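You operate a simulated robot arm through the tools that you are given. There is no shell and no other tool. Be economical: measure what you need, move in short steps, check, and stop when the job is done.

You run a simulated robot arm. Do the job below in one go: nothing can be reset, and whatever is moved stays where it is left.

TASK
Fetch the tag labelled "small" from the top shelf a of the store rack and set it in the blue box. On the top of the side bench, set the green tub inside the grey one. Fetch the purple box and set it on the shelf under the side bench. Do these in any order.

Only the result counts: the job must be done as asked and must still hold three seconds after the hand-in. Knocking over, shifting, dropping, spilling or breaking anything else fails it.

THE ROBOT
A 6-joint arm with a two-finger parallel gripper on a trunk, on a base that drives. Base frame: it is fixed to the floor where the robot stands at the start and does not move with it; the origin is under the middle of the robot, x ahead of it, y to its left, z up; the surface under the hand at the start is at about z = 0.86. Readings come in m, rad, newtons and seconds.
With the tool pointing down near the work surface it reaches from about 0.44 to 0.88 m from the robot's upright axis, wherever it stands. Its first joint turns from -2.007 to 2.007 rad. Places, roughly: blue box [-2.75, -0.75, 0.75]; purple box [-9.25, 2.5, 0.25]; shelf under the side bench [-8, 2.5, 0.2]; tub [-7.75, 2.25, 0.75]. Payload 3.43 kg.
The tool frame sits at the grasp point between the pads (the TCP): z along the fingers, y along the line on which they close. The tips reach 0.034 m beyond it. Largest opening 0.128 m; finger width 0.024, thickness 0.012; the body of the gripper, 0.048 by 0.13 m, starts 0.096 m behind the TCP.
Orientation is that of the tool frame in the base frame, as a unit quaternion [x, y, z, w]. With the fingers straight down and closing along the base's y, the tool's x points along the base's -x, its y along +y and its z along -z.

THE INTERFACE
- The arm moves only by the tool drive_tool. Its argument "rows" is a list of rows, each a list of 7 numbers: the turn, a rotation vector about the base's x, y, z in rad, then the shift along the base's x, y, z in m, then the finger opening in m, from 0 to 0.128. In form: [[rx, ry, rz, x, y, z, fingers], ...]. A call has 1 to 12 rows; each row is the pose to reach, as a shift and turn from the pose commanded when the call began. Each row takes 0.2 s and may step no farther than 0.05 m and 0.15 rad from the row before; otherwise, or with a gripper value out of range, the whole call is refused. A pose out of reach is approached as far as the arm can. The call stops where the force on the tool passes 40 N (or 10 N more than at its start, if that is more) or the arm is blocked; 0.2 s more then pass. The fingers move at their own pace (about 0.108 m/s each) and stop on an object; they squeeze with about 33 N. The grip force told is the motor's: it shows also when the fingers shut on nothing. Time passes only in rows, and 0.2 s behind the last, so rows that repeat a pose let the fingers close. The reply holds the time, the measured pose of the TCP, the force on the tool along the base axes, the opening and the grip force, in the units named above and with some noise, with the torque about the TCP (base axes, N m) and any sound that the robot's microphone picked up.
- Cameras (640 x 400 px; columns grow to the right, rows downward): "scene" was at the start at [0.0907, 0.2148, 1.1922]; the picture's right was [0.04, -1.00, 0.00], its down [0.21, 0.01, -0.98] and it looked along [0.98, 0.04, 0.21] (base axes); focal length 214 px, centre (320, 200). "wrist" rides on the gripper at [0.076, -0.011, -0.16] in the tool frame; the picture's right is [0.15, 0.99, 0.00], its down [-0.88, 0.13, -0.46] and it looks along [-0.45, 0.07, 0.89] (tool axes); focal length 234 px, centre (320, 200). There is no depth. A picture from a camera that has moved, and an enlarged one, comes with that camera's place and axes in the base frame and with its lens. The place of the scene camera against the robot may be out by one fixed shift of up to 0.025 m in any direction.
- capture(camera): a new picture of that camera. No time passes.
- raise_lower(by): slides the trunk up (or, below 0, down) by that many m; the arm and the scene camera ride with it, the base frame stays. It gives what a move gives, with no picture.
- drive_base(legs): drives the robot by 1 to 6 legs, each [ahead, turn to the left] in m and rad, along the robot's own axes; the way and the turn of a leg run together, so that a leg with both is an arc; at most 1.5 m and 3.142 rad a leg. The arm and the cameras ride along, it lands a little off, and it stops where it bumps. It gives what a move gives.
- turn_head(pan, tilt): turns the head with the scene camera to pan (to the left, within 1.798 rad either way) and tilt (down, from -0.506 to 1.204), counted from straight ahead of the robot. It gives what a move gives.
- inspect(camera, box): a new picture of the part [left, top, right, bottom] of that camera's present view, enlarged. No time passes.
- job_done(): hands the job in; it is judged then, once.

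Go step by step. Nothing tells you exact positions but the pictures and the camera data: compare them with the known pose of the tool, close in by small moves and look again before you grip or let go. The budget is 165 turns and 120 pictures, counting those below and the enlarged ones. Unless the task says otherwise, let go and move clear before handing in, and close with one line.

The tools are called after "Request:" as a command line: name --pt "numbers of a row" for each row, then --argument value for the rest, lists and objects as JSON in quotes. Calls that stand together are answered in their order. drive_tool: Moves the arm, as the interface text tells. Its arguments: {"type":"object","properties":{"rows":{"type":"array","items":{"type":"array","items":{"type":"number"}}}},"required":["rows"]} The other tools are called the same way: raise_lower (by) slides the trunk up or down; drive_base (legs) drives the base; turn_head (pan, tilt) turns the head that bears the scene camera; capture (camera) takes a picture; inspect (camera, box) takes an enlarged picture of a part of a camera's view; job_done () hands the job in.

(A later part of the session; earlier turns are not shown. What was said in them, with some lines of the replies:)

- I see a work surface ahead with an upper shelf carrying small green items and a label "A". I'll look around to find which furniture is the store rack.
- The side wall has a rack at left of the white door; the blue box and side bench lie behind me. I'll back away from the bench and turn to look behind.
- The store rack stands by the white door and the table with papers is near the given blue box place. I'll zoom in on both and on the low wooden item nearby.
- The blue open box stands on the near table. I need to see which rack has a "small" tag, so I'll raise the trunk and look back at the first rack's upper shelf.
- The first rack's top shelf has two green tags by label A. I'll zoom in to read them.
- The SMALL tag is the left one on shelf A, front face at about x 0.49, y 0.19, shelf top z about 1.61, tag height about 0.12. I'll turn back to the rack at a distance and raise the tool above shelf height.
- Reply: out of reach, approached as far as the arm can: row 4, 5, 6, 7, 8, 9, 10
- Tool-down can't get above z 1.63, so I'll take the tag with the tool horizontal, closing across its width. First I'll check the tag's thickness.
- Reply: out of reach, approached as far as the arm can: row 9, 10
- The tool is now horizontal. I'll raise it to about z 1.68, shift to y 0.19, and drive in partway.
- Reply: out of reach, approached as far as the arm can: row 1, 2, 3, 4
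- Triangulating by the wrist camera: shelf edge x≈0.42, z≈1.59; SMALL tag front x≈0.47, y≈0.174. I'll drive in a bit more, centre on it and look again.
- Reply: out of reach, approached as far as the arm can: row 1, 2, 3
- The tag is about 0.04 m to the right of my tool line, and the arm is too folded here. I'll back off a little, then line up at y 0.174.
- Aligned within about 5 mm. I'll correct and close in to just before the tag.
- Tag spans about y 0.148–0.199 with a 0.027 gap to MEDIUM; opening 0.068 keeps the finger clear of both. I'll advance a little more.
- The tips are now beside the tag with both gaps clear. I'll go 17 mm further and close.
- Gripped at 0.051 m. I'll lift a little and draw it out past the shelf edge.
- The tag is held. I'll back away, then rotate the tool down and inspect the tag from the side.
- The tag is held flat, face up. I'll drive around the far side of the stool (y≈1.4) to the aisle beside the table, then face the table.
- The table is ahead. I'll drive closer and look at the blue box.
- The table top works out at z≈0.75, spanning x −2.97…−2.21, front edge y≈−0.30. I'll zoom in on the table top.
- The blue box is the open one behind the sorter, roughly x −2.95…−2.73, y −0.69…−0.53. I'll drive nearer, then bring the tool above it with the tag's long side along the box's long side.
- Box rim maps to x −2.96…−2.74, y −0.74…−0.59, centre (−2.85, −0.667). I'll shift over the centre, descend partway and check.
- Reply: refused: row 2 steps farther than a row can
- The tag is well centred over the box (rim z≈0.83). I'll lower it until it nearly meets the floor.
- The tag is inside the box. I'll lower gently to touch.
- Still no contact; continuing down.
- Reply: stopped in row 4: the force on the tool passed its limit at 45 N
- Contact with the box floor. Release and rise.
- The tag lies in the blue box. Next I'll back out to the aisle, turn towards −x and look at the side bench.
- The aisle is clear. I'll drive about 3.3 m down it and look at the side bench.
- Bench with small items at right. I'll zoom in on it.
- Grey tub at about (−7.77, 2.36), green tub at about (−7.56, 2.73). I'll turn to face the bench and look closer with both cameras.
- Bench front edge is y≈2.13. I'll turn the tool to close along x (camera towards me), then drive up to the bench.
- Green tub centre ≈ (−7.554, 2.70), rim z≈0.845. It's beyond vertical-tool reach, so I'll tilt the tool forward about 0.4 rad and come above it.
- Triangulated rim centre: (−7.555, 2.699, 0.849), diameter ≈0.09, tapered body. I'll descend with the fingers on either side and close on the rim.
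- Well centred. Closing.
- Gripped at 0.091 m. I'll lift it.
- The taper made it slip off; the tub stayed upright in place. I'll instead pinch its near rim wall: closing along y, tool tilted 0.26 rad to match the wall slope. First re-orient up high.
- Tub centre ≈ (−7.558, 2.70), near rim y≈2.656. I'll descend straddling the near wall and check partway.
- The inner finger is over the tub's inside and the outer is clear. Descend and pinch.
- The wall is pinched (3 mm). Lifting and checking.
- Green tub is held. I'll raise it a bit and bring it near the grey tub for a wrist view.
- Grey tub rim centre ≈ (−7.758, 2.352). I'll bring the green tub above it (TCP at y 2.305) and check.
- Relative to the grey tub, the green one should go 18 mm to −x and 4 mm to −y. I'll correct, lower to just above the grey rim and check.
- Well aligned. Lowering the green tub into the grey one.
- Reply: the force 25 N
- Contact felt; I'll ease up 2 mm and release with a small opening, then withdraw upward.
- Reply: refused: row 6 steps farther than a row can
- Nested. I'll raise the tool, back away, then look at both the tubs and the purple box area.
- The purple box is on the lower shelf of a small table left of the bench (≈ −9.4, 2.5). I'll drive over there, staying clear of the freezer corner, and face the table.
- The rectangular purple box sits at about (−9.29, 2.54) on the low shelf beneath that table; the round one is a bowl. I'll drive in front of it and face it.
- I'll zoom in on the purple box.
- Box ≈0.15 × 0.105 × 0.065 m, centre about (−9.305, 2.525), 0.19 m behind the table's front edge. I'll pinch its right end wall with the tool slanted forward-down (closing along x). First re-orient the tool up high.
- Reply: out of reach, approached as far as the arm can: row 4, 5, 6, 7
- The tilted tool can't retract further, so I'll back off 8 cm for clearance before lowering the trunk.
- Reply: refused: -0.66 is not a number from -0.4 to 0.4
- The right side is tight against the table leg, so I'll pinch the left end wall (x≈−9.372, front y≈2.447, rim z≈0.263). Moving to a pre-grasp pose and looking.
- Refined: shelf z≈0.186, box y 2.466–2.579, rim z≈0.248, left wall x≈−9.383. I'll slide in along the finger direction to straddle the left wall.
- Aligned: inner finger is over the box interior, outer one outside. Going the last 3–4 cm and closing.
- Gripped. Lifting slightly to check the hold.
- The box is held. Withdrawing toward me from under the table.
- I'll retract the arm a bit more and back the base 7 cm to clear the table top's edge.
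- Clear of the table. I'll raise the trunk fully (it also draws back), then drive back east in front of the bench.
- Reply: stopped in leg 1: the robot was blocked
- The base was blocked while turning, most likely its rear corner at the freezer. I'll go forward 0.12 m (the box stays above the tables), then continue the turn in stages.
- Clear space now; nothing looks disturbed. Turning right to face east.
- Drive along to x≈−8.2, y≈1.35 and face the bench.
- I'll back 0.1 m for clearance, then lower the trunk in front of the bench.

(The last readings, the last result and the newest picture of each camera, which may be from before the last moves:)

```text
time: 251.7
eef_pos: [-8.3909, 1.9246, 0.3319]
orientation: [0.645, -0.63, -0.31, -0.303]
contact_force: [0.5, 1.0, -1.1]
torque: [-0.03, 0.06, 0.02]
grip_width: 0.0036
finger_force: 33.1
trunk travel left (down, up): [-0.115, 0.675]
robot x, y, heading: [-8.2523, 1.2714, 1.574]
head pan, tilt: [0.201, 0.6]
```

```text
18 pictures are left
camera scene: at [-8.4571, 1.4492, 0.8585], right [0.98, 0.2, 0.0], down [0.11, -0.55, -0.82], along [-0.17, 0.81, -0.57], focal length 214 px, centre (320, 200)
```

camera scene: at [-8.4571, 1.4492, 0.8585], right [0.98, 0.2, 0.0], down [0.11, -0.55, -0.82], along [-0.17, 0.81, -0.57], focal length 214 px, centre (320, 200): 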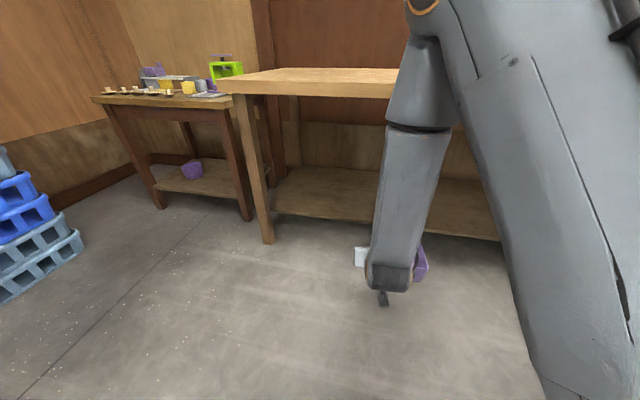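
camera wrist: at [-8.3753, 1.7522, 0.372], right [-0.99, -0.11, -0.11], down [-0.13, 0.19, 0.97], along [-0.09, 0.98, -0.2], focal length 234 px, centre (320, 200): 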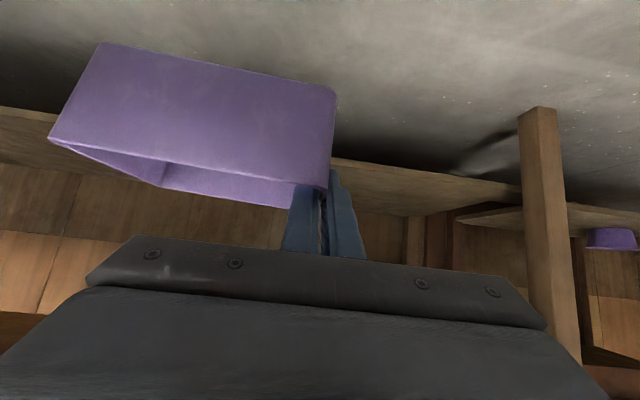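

Shelf front edge ≈ y 2.21, z≈0.2. I'll drive in 0.13 m, then extend the arm under the bench.

Request:
drive_base --legs '[[0.13, 0.0]]'

Request:
drive_tool --pt "0 0 0 0 0.045 0.0 0.0" --pt "0 0 0 0 0.09 0.0 0.0" --pt "0 0 0 0 0.135 0.0 0.0" --pt "0 0 0 0 0.18 0.0 0.0" --pt "0 0 0 0 0.225 0.0 0.0" --pt "0 0 0 0 0.27 0.0 0.0" --pt "0 0 0 0 0.3 0.0 0.0"

Request:
capture --camera "wrist"

Request:
capture --camera "scene"

```text
time: 253.0
eef_pos: [-8.3934, 2.0541, 0.332]
orientation: [0.645, -0.629, -0.311, -0.303]
contact_force: [0.4, 0.9, -2.1]
torque: [-0.01, 0.11, -0.01]
grip_width: 0.0034
finger_force: 32.7
trunk travel left (down, up): [-0.115, 0.675]
robot x, y, heading: [-8.2544, 1.4068, 1.571]
head pan, tilt: [0.201, 0.6]
```

```text
time: 254.6
eef_pos: [-8.3942, 2.3555, 0.3315]
orientation: [0.645, -0.629, -0.311, -0.303]
contact_force: [-0.7, 0.2, -1.9]
torque: [-0.02, 0.12, -0.01]
grip_width: 0.0036
finger_force: 32.6
trunk travel left (down, up): [-0.115, 0.675]
robot x, y, heading: [-8.2532, 1.4039, 1.579]
head pan, tilt: [0.201, 0.6]
```

```text
17 pictures are left
camera wrist: at [-8.3773, 2.183, 0.3715], right [-0.99, -0.12, -0.11], down [-0.14, 0.19, 0.97], along [-0.09, 0.97, -0.2], focal length 234 px, centre (320, 200)
```

wrist: 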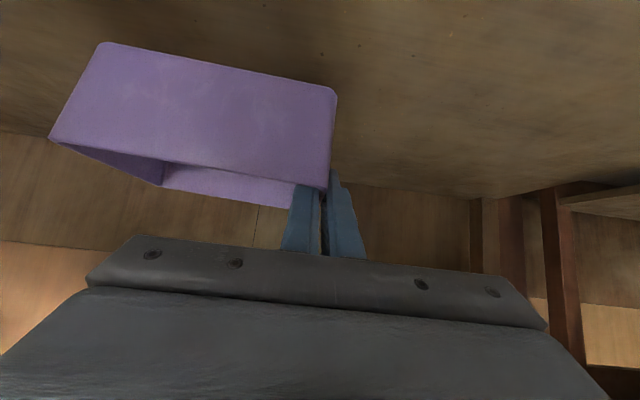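

```text
16 pictures are left
camera scene: at [-8.4579, 1.5795, 0.8585], right [0.98, 0.2, 0.0], down [0.12, -0.55, -0.82], along [-0.17, 0.81, -0.57], focal length 214 px, centre (320, 200)
```

scene: 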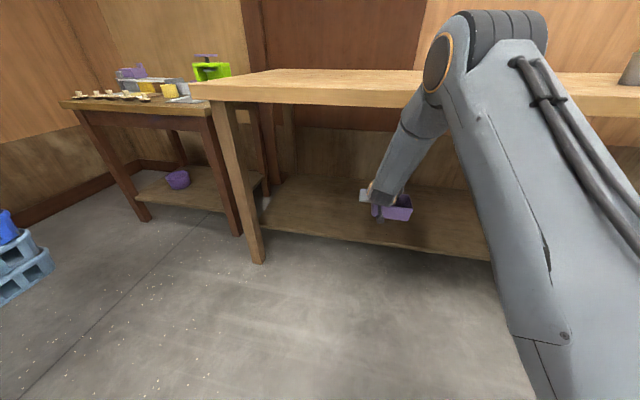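

The box is over the shelf. I'll come back 3 cm to keep arm clearance, and lower until it touches.

Request:
drive_tool --pt "0 0 0 0 -0.025 -0.01 0.0" --pt "0 0 0 0 -0.025 -0.03 0.0" --pt "0 0 0 0 -0.025 -0.045 0.0" --pt "0 0 0 0 -0.025 -0.055 0.0"

Request:
capture --camera "wrist"

```text
time: 255.6
eef_pos: [-8.3943, 2.33, 0.2768]
orientation: [0.645, -0.629, -0.31, -0.303]
contact_force: [0.3, -0.1, -0.6]
torque: [0.02, 0.12, -0.01]
grip_width: 0.0036
finger_force: 32.5
trunk travel left (down, up): [-0.115, 0.675]
robot x, y, heading: [-8.2502, 1.4059, 1.577]
head pan, tilt: [0.201, 0.6]
```

```text
15 pictures are left
camera wrist: at [-8.3776, 2.1579, 0.317], right [-0.99, -0.12, -0.11], down [-0.14, 0.19, 0.97], along [-0.09, 0.97, -0.2], focal length 234 px, centre (320, 200)
```

wrist: 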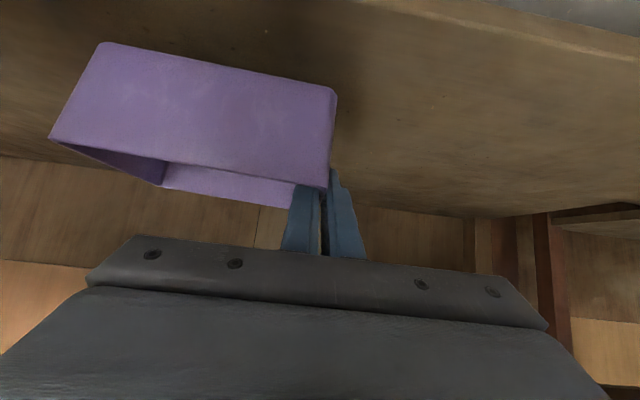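

Shelf edge is nearer y≈2.25, so I'll put the box 2 cm deeper and keep lowering to contact.

Request:
drive_tool --pt "0 0 0 0 0.02 0.0 0.0" --pt "0 0 0 0 0.02 -0.006 0.0" --pt "0 0 0 0 0.02 -0.011 0.0" --pt "0 0 0 0 0.02 -0.016 0.0" --pt "0 0 0 0 0.02 -0.021 0.0" --pt "0 0 0 0 0.02 -0.026 0.0"

```text
time: 257.0
eef_pos: [-8.3932, 2.3485, 0.2511]
orientation: [0.645, -0.629, -0.31, -0.302]
contact_force: [0.5, 0.0, -2.2]
torque: [0.03, 0.0, -0.03]
grip_width: 0.0036
finger_force: 33.0
trunk travel left (down, up): [-0.115, 0.675]
robot x, y, heading: [-8.2498, 1.4041, 1.576]
head pan, tilt: [0.201, 0.6]
```

Request:
drive_tool --pt "0 0 0 0 0 -0.004 0.0" --pt "0 0 0 0 0 -0.008 0.0" --pt "0 0 0 0 0 -0.012 0.0" --pt "0 0 0 0 0 -0.016 0.0"

Request:
inspect --camera "scene" --box '[320, 150, 460, 260]'

```text
time: 258.0
eef_pos: [-8.3938, 2.3514, 0.2383]
orientation: [0.643, -0.628, -0.313, -0.305]
contact_force: [-5.9, 3.5, 26.4]
torque: [0.44, -1.31, -0.5]
grip_width: 0.0049
finger_force: 32.9
trunk travel left (down, up): [-0.115, 0.675]
robot x, y, heading: [-8.2499, 1.4047, 1.574]
head pan, tilt: [0.201, 0.6]
```

```text
3.64 times, centred on (390, 205) of scene
camera zoom: at [-8.4579, 1.5787, 0.8588], right [0.98, 0.2, 0.0], down [0.12, -0.55, -0.83], along [-0.17, 0.81, -0.56], focal length 780 px, centre (66, 182)
```

zoom: 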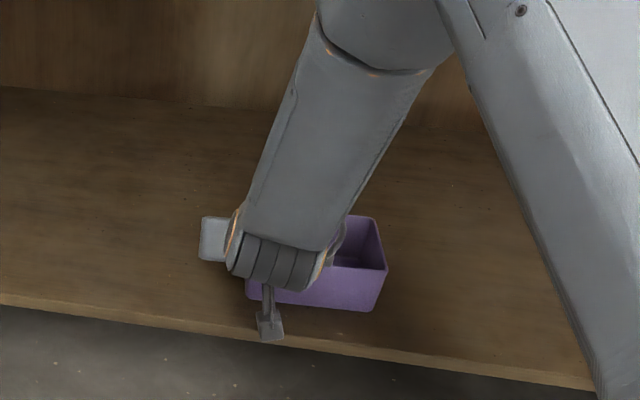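

On the shelf. I'll ease up 3 mm, release, and withdraw back along the finger line.

Request:
drive_tool --pt "0 0 0 0 0 0.003 0.0" --pt "0 0 0 0 0 0.003 0.03" --pt "0 0 0 0 0 0.003 0.036" --pt "0 0 0 0 -0.025 0.023 0.036" --pt "0 0 0 0 -0.055 0.047 0.036" --pt "0 0 0 0 -0.085 0.071 0.036" --pt "0 0 0 0 -0.125 0.09 0.036" --pt "0 0 0 0 -0.17 0.095 0.036" --pt "0 0 0 0 -0.215 0.1 0.036"

Request:
capture --camera "wrist"

```text
time: 260.0
eef_pos: [-8.3939, 2.1344, 0.3367]
orientation: [0.645, -0.629, -0.311, -0.303]
contact_force: [0.5, -0.9, 0.3]
torque: [0.02, 0.01, 0.01]
grip_width: 0.0362
finger_force: 0.0
trunk travel left (down, up): [-0.115, 0.675]
robot x, y, heading: [-8.2532, 1.4024, 1.582]
head pan, tilt: [0.201, 0.6]
```

```text
13 pictures are left
camera wrist: at [-8.3778, 1.964, 0.3769], right [-0.99, -0.11, -0.11], down [-0.14, 0.19, 0.97], along [-0.09, 0.97, -0.2], focal length 234 px, centre (320, 200)
```

wrist: 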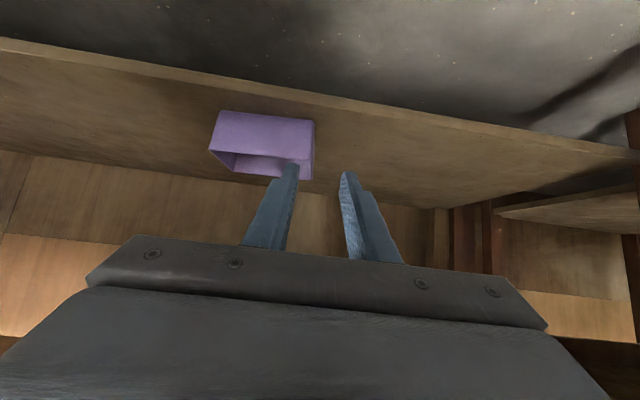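

The purple box stands on the shelf. I'll back off and check the whole bench, including the nested tubs.

Request:
drive_base --legs '[[-0.35, 0.0]]'

Request:
raise_lower --by 0.4

Request:
turn_head --pan -0.45 --tilt 0.4

Request:
capture --camera "scene"

```text
time: 262.3
eef_pos: [-8.3962, 1.7883, 0.3371]
orientation: [0.647, -0.627, -0.312, -0.302]
contact_force: [-0.4, 0.1, -0.1]
torque: [0.01, 0.01, 0.0]
grip_width: 0.0361
finger_force: 0.1
trunk travel left (down, up): [-0.115, 0.675]
robot x, y, heading: [-8.2484, 1.0537, 1.582]
head pan, tilt: [0.201, 0.6]
```

```text
time: 266.1
eef_pos: [-8.3959, 1.7875, 0.7378]
orientation: [0.647, -0.628, -0.311, -0.301]
contact_force: [0.5, -0.4, 0.6]
torque: [0.0, -0.01, -0.05]
grip_width: 0.0361
finger_force: 0.1
trunk travel left (down, up): [-0.515, 0.275]
robot x, y, heading: [-8.2491, 1.053, 1.586]
head pan, tilt: [0.201, 0.6]
```

```text
time: 267.1
eef_pos: [-8.3972, 1.788, 0.7371]
orientation: [0.647, -0.627, -0.312, -0.302]
contact_force: [0.4, -0.5, -0.3]
torque: [0.0, 0.03, -0.01]
grip_width: 0.036
finger_force: 0.1
trunk travel left (down, up): [-0.515, 0.275]
robot x, y, heading: [-8.2493, 1.0565, 1.58]
head pan, tilt: [-0.45, 0.4]
```

```text
12 pictures are left
camera scene: at [-8.3973, 1.116, 1.2767], right [0.91, -0.43, 0.0], down [-0.17, -0.35, -0.92], along [0.39, 0.83, -0.39], focal length 214 px, centre (320, 200)
```

scene: 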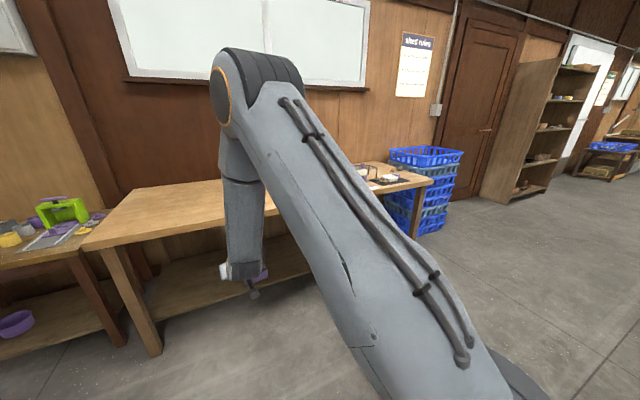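

The arm blocks the view; I'll turn the base right and look left past it.

Request:
drive_base --legs '[[0, -1.1]]'

Request:
turn_head --pan 0.85 --tilt 0.35

Request:
capture --camera "scene"

```text
time: 270.3
eef_pos: [-7.6592, 1.5153, 0.7377]
orientation: [-0.22, 0.874, 0.106, 0.42]
contact_force: [0.0, -0.8, 0.1]
torque: [0.0, 0.0, 0.01]
grip_width: 0.0357
finger_force: 0.1
trunk travel left (down, up): [-0.515, 0.275]
robot x, y, heading: [-8.2497, 1.0551, 0.477]
head pan, tilt: [-0.45, 0.4]
```

```text
time: 271.8
eef_pos: [-7.6593, 1.5141, 0.7368]
orientation: [-0.22, 0.874, 0.106, 0.421]
contact_force: [0.5, 0.1, 0.7]
torque: [-0.02, 0.01, 0.01]
grip_width: 0.0359
finger_force: 0.1
trunk travel left (down, up): [-0.515, 0.275]
robot x, y, heading: [-8.2518, 1.0557, 0.47]
head pan, tilt: [0.85, 0.351]
```

```text
11 pictures are left
camera scene: at [-8.3411, 1.3184, 1.2813], right [0.97, -0.25, 0.0], down [-0.08, -0.33, -0.94], along [0.23, 0.91, -0.34], focal length 214 px, centre (320, 200)
```

scene: 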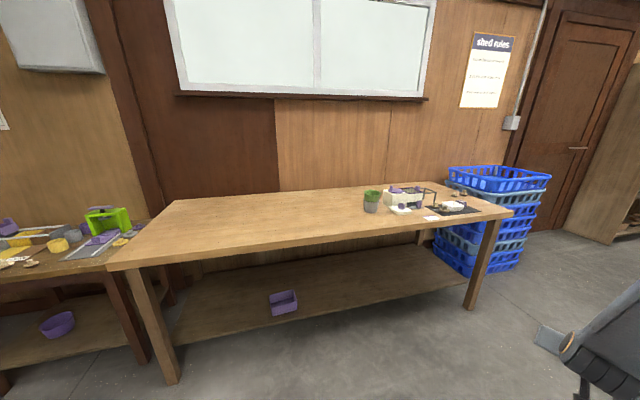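

Request:
inspect --camera "scene" --box '[340, 170, 420, 230]'

Request:
inspect --camera "scene" --box '[240, 260, 340, 330]'

```text
6.67 times, centred on (380, 200) of scene
camera zoom: at [-8.3411, 1.3184, 1.2813], right [0.97, -0.25, 0.0], down [-0.08, -0.33, -0.94], along [0.23, 0.91, -0.34], focal length 1430 px, centre (-80, 200)
```

zoom: 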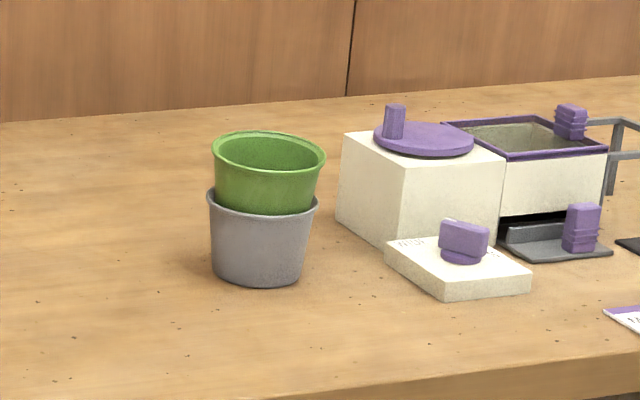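

```text
5.71 times, centred on (290, 295) of scene
camera zoom: at [-8.3411, 1.3184, 1.2813], right [0.97, -0.25, 0.0], down [-0.08, -0.33, -0.94], along [0.23, 0.91, -0.34], focal length 1226 px, centre (491, -343)
```

zoom: 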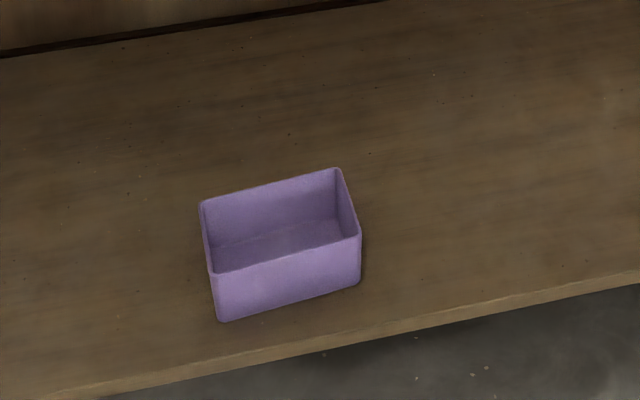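

The purple box sits well on the shelf. The green tub is in the grey one but stands about 3–4 cm proud, so I'll check whether it is fully seated with a gentle press on its floor. First raise and drive to the bench there.

Request:
raise_lower --by 0.27

Request:
drive_base --legs '[[0.68, 0], [0, 1.1], [0.28, 0]]'

Request:
drive_tool --pt "-0.15 0 0 0 0 0.03 0.0" --pt "-0.3 0 0 0 0 0.06 0.0" --pt "-0.45 0 0 0 0 0.08 0.0" --pt "-0.6 0 0 0 0 0.1 0.0" --pt "-0.75 0 0 0 0 0.12 0.0" --pt "-0.9 0 0 0 0 0.14 0.0"

```text
time: 274.5
eef_pos: [-7.6594, 1.5136, 1.0064]
orientation: [-0.22, 0.873, 0.106, 0.421]
contact_force: [0.0, 0.6, -0.2]
torque: [-0.02, 0.01, 0.01]
grip_width: 0.0362
finger_force: 0.0
trunk travel left (down, up): [-0.785, 0.005]
robot x, y, heading: [-8.2505, 1.0539, 0.48]
head pan, tilt: [0.85, 0.351]
```

```text
time: 282.5
eef_pos: [-7.7623, 2.3709, 1.0062]
orientation: [-0.635, 0.639, 0.306, 0.308]
contact_force: [-0.3, -0.8, -0.5]
torque: [-0.01, -0.01, -0.01]
grip_width: 0.0358
finger_force: 0.0
trunk travel left (down, up): [-0.785, 0.005]
robot x, y, heading: [-7.6403, 1.6344, 1.544]
head pan, tilt: [0.85, 0.351]
```

```text
time: 283.9
eef_pos: [-7.7541, 2.3399, 1.121]
orientation: [-0.701, 0.703, -0.041, 0.113]
contact_force: [-0.7, -0.7, -0.9]
torque: [-0.01, -0.02, 0.0]
grip_width: 0.0001
finger_force: 32.9
out of reach, approached as far as the arm can: row 2, 3, 4, 5, 6
trunk travel left (down, up): [-0.785, 0.005]
robot x, y, heading: [-7.6412, 1.6362, 1.544]
head pan, tilt: [0.85, 0.351]
```

The pose fell a bit off vertical at that height. I'll move a little lower and see whether it comes upright.

Request:
drive_tool --pt "0 0 0 0 0 -0.03 0.0" --pt "0 0 0 0 0 -0.06 0.0" --pt "0 0 0 0 0 -0.06 0.0"

Request:
capture --camera "wrist"

```text
time: 284.7
eef_pos: [-7.7547, 2.341, 1.06]
orientation: [-0.701, 0.703, -0.041, 0.113]
contact_force: [0.3, 0.4, -0.4]
torque: [0.0, -0.03, 0.02]
grip_width: 0.0003
finger_force: 33.4
trunk travel left (down, up): [-0.785, 0.005]
robot x, y, heading: [-7.6386, 1.6345, 1.551]
head pan, tilt: [0.85, 0.351]
```

```text
8 pictures are left
camera wrist: at [-7.7759, 2.2491, 1.2094], right [-0.96, -0.13, -0.23], down [-0.23, 0.83, 0.51], along [0.12, 0.54, -0.83], focal length 234 px, centre (320, 200)
```

wrist: 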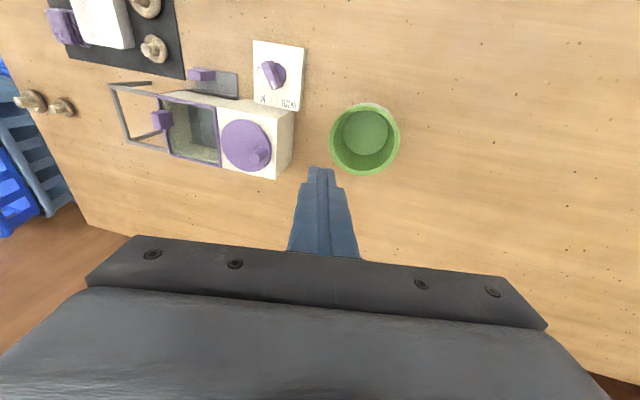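

Green rim centre ≈ (−7.774, 2.344). I'll straighten the tool, centre above, and lower with closed fingers.

Request:
drive_tool --pt "-0.05 0.108 0 -0.009 0.002 -0.01 0.0" --pt "-0.1 0.216 0 -0.019 0.003 -0.02 0.0" --pt "-0.1 0.216 0 -0.019 0.003 -0.06 0.0" --pt "-0.1 0.216 0 -0.019 0.003 -0.1 0.0" --pt "-0.1 0.216 0 -0.019 0.003 -0.1 0.0"

Request:
capture --camera "wrist"

```text
time: 285.9
eef_pos: [-7.7667, 2.3137, 0.9665]
orientation: [-0.703, 0.705, -0.022, 0.093]
contact_force: [0.5, 0.1, 0.5]
torque: [0.0, 0.01, 0.0]
grip_width: 0.0002
finger_force: 32.6
out of reach, approached as far as the arm can: row 1, 2, 3, 4, 5
trunk travel left (down, up): [-0.785, 0.005]
robot x, y, heading: [-7.6401, 1.6366, 1.543]
head pan, tilt: [0.85, 0.351]
```

```text
7 pictures are left
camera wrist: at [-7.7809, 2.2214, 1.1179], right [-0.98, -0.14, -0.18], down [-0.21, 0.83, 0.51], along [0.08, 0.54, -0.84], focal length 234 px, centre (320, 200)
```

wrist: 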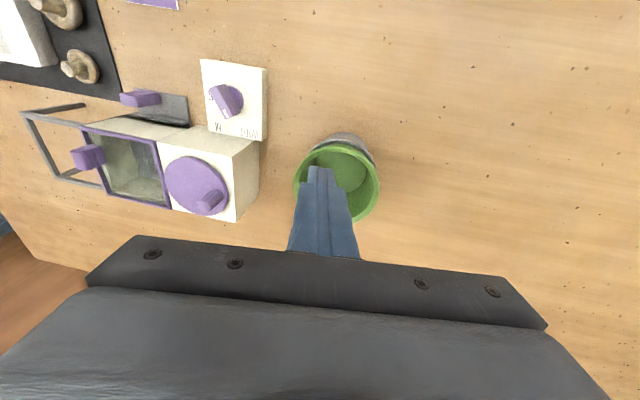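

A slight tilt remains but is harmless. I'll centre the fingertips over the tub and lower gently to contact.

Request:
drive_tool --pt "0 0 0 -0.007 0.012 0 0.0" --pt "0 0 0 -0.014 0.023 0 0.0" --pt "0 0 0 -0.014 0.023 0 0.0"

Request:
capture --camera "wrist"

```text
time: 286.7
eef_pos: [-7.78, 2.3354, 0.9666]
orientation: [-0.703, 0.704, -0.024, 0.098]
contact_force: [-0.4, -0.8, 0.2]
torque: [-0.02, -0.02, 0.01]
grip_width: 0.0001
finger_force: 32.7
trunk travel left (down, up): [-0.785, 0.005]
robot x, y, heading: [-7.6392, 1.6358, 1.544]
head pan, tilt: [0.85, 0.351]
```

```text
6 pictures are left
camera wrist: at [-7.7949, 2.2436, 1.1162], right [-0.97, -0.13, -0.18], down [-0.21, 0.83, 0.52], along [0.08, 0.54, -0.84], focal length 234 px, centre (320, 200)
```

wrist: 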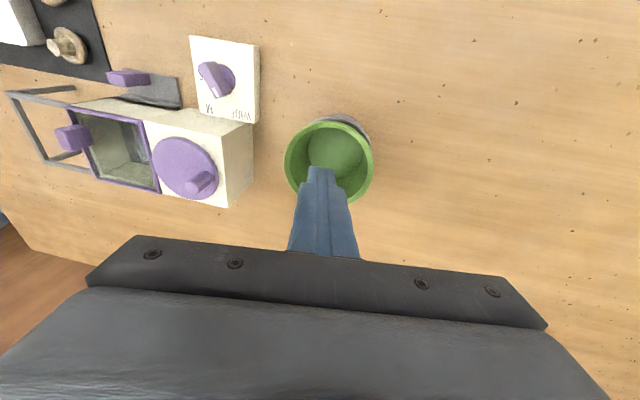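

Centred. Pressing down gently.

Request:
drive_tool --pt "0 0 0 0 0 -0.04 0.0" --pt "0 0 0 0 0 -0.07 0.0" --pt "0 0 0 0 0 -0.085 0.0" --pt "0 0 0 0 0 -0.095 0.0" --pt "0 0 0 0 0 -0.1 0.0" --pt "0 0 0 0 0 -0.105 0.0" --pt "0 0 0 0 0 -0.11 0.0" --pt "0 0 0 0 0 -0.115 0.0" --pt "0 0 0 0 0 -0.12 0.0"

```text
time: 288.5
eef_pos: [-7.7791, 2.3384, 0.8597]
orientation: [-0.703, 0.705, -0.021, 0.094]
contact_force: [1.9, -9.8, 21.1]
torque: [-0.33, 0.01, 0.01]
grip_width: 0.0
finger_force: 32.9
trunk travel left (down, up): [-0.785, 0.005]
robot x, y, heading: [-7.6388, 1.6345, 1.546]
head pan, tilt: [0.85, 0.351]
stopped in row 8: the force on the tool passed its limit at 46 N (the readings are from after the stop); the commanded pose is now the measured one
```

It held firm under 46 N, so it was already seated. Withdrawing straight up and taking a final look.

Request:
drive_tool --pt "0 0 0 0 0 0.03 0.0" --pt "0 0 0 0 0 0.07 0.0" --pt "0 0 0 0 0 0.11 0.0" --pt "0 0 0 0 -0.01 0.155 0.0" --pt "0 0 0 0 -0.01 0.2 0.0"

Request:
drive_base --legs '[[-0.45, 0]]'

Request:
turn_head --pan -0.05 --tilt 0.45

Request:
inspect --camera "scene" --box '[200, 140, 440, 300]'

```text
time: 289.7
eef_pos: [-7.7779, 2.3238, 1.0552]
orientation: [-0.702, 0.704, -0.025, 0.108]
contact_force: [-0.2, -1.0, -0.7]
torque: [-0.02, -0.02, -0.01]
grip_width: 0.0001
finger_force: 33.2
out of reach, approached as far as the arm can: row 4, 5
trunk travel left (down, up): [-0.785, 0.005]
robot x, y, heading: [-7.6384, 1.6316, 1.542]
head pan, tilt: [0.85, 0.351]
```

```text
time: 292.4
eef_pos: [-7.7885, 1.8739, 1.0556]
orientation: [-0.701, 0.705, -0.025, 0.108]
contact_force: [-0.6, 0.5, -0.2]
torque: [-0.03, -0.03, -0.04]
grip_width: 0.0
finger_force: 32.8
trunk travel left (down, up): [-0.785, 0.005]
robot x, y, heading: [-7.6511, 1.1822, 1.547]
head pan, tilt: [0.85, 0.351]
```

```text
time: 293.6
eef_pos: [-7.789, 1.8737, 1.0555]
orientation: [-0.701, 0.704, -0.024, 0.107]
contact_force: [-0.9, 0.0, 0.6]
torque: [0.02, 0.0, -0.01]
grip_width: 0.0001
finger_force: 32.8
trunk travel left (down, up): [-0.785, 0.005]
robot x, y, heading: [-7.6546, 1.1821, 1.544]
head pan, tilt: [-0.051, 0.45]
```

```text
2.50 times, centred on (320, 220) of scene
camera zoom: at [-7.8358, 1.1836, 1.5421], right [1.0, -0.08, 0.0], down [-0.03, -0.43, -0.9], along [0.07, 0.9, -0.44], focal length 536 px, centre (320, 150)
```

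zoom: 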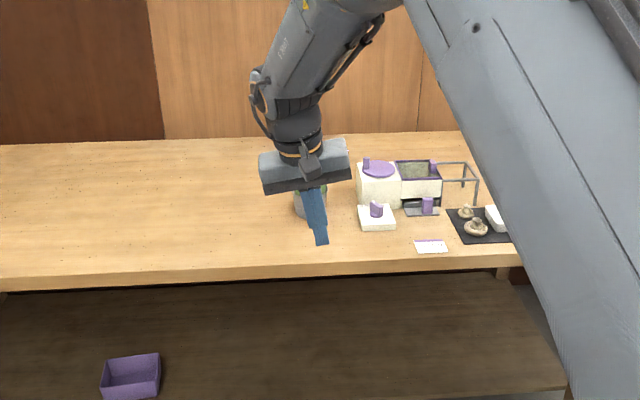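

The fingers hide the tubs from here; a wrist picture should show them.

Request:
turn_head --pan 0.6 --tilt 0.45

Request:
drive_base --legs '[[0, -0.6]]'

Request:
capture --camera "scene"

```text
time: 294.6
eef_pos: [-7.7895, 1.8726, 1.0543]
orientation: [-0.701, 0.705, -0.025, 0.107]
contact_force: [0.6, -0.1, -0.1]
torque: [-0.02, 0.01, 0.02]
grip_width: 0.0001
finger_force: 33.0
trunk travel left (down, up): [-0.785, 0.005]
robot x, y, heading: [-7.6525, 1.1832, 1.545]
head pan, tilt: [0.6, 0.45]
```

```text
time: 296.6
eef_pos: [-7.3809, 1.8333, 1.0557]
orientation: [-0.465, 0.878, -0.054, 0.095]
contact_force: [0.5, 1.1, -0.1]
torque: [0.0, -0.03, 0.0]
grip_width: 0.0
finger_force: 32.8
trunk travel left (down, up): [-0.785, 0.005]
robot x, y, heading: [-7.6524, 1.1837, 0.952]
head pan, tilt: [0.6, 0.45]
```

```text
4 pictures are left
camera scene: at [-7.8674, 1.3121, 1.5421], right [1.0, -0.02, 0.0], down [-0.01, -0.44, -0.9], along [0.02, 0.9, -0.44], focal length 214 px, centre (320, 200)
```

scene: 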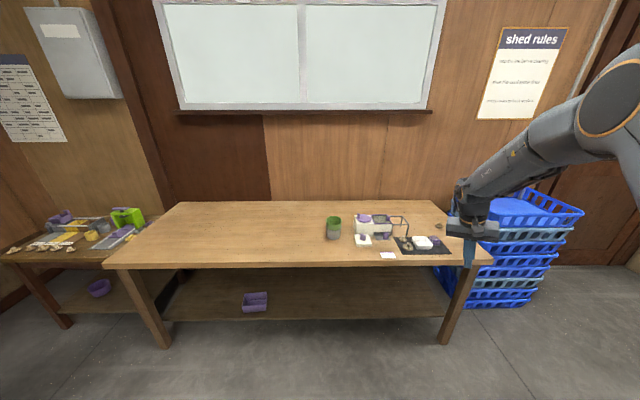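

Request:
inspect --camera "scene" --box '[310, 200, 374, 250]'

```text
8.00 times, centred on (342, 225) of scene
camera zoom: at [-7.8674, 1.3121, 1.5421], right [1.0, -0.02, 0.0], down [-0.01, -0.44, -0.9], along [0.02, 0.9, -0.44], focal length 1716 px, centre (144, 0)
```

zoom: 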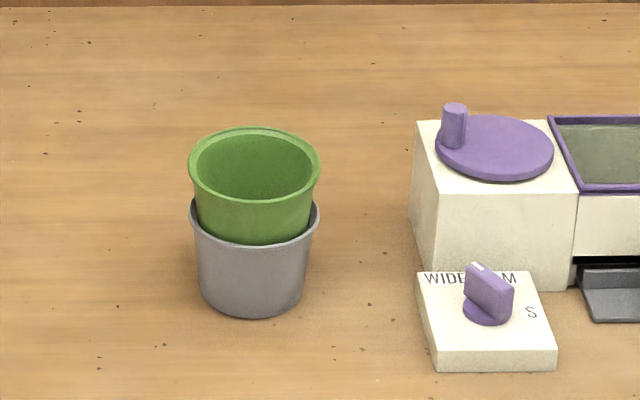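

The green tub sits upright and firmly in the grey one, the purple box stands on the shelf under the bench, and the "small" tag lies in the blue box. The arm is clear of everything.

Request:
job_done

```text
The job is handed in.
```

The job is handed in. The "small" tag lies in the blue box, the green tub sits in the grey one (its rim stands a few centimetres above the grey rim and stayed firm when pressed), and the purple box is on the shelf under the side bench. The base bumped something once while turning near the freezer, and nothing looked moved.
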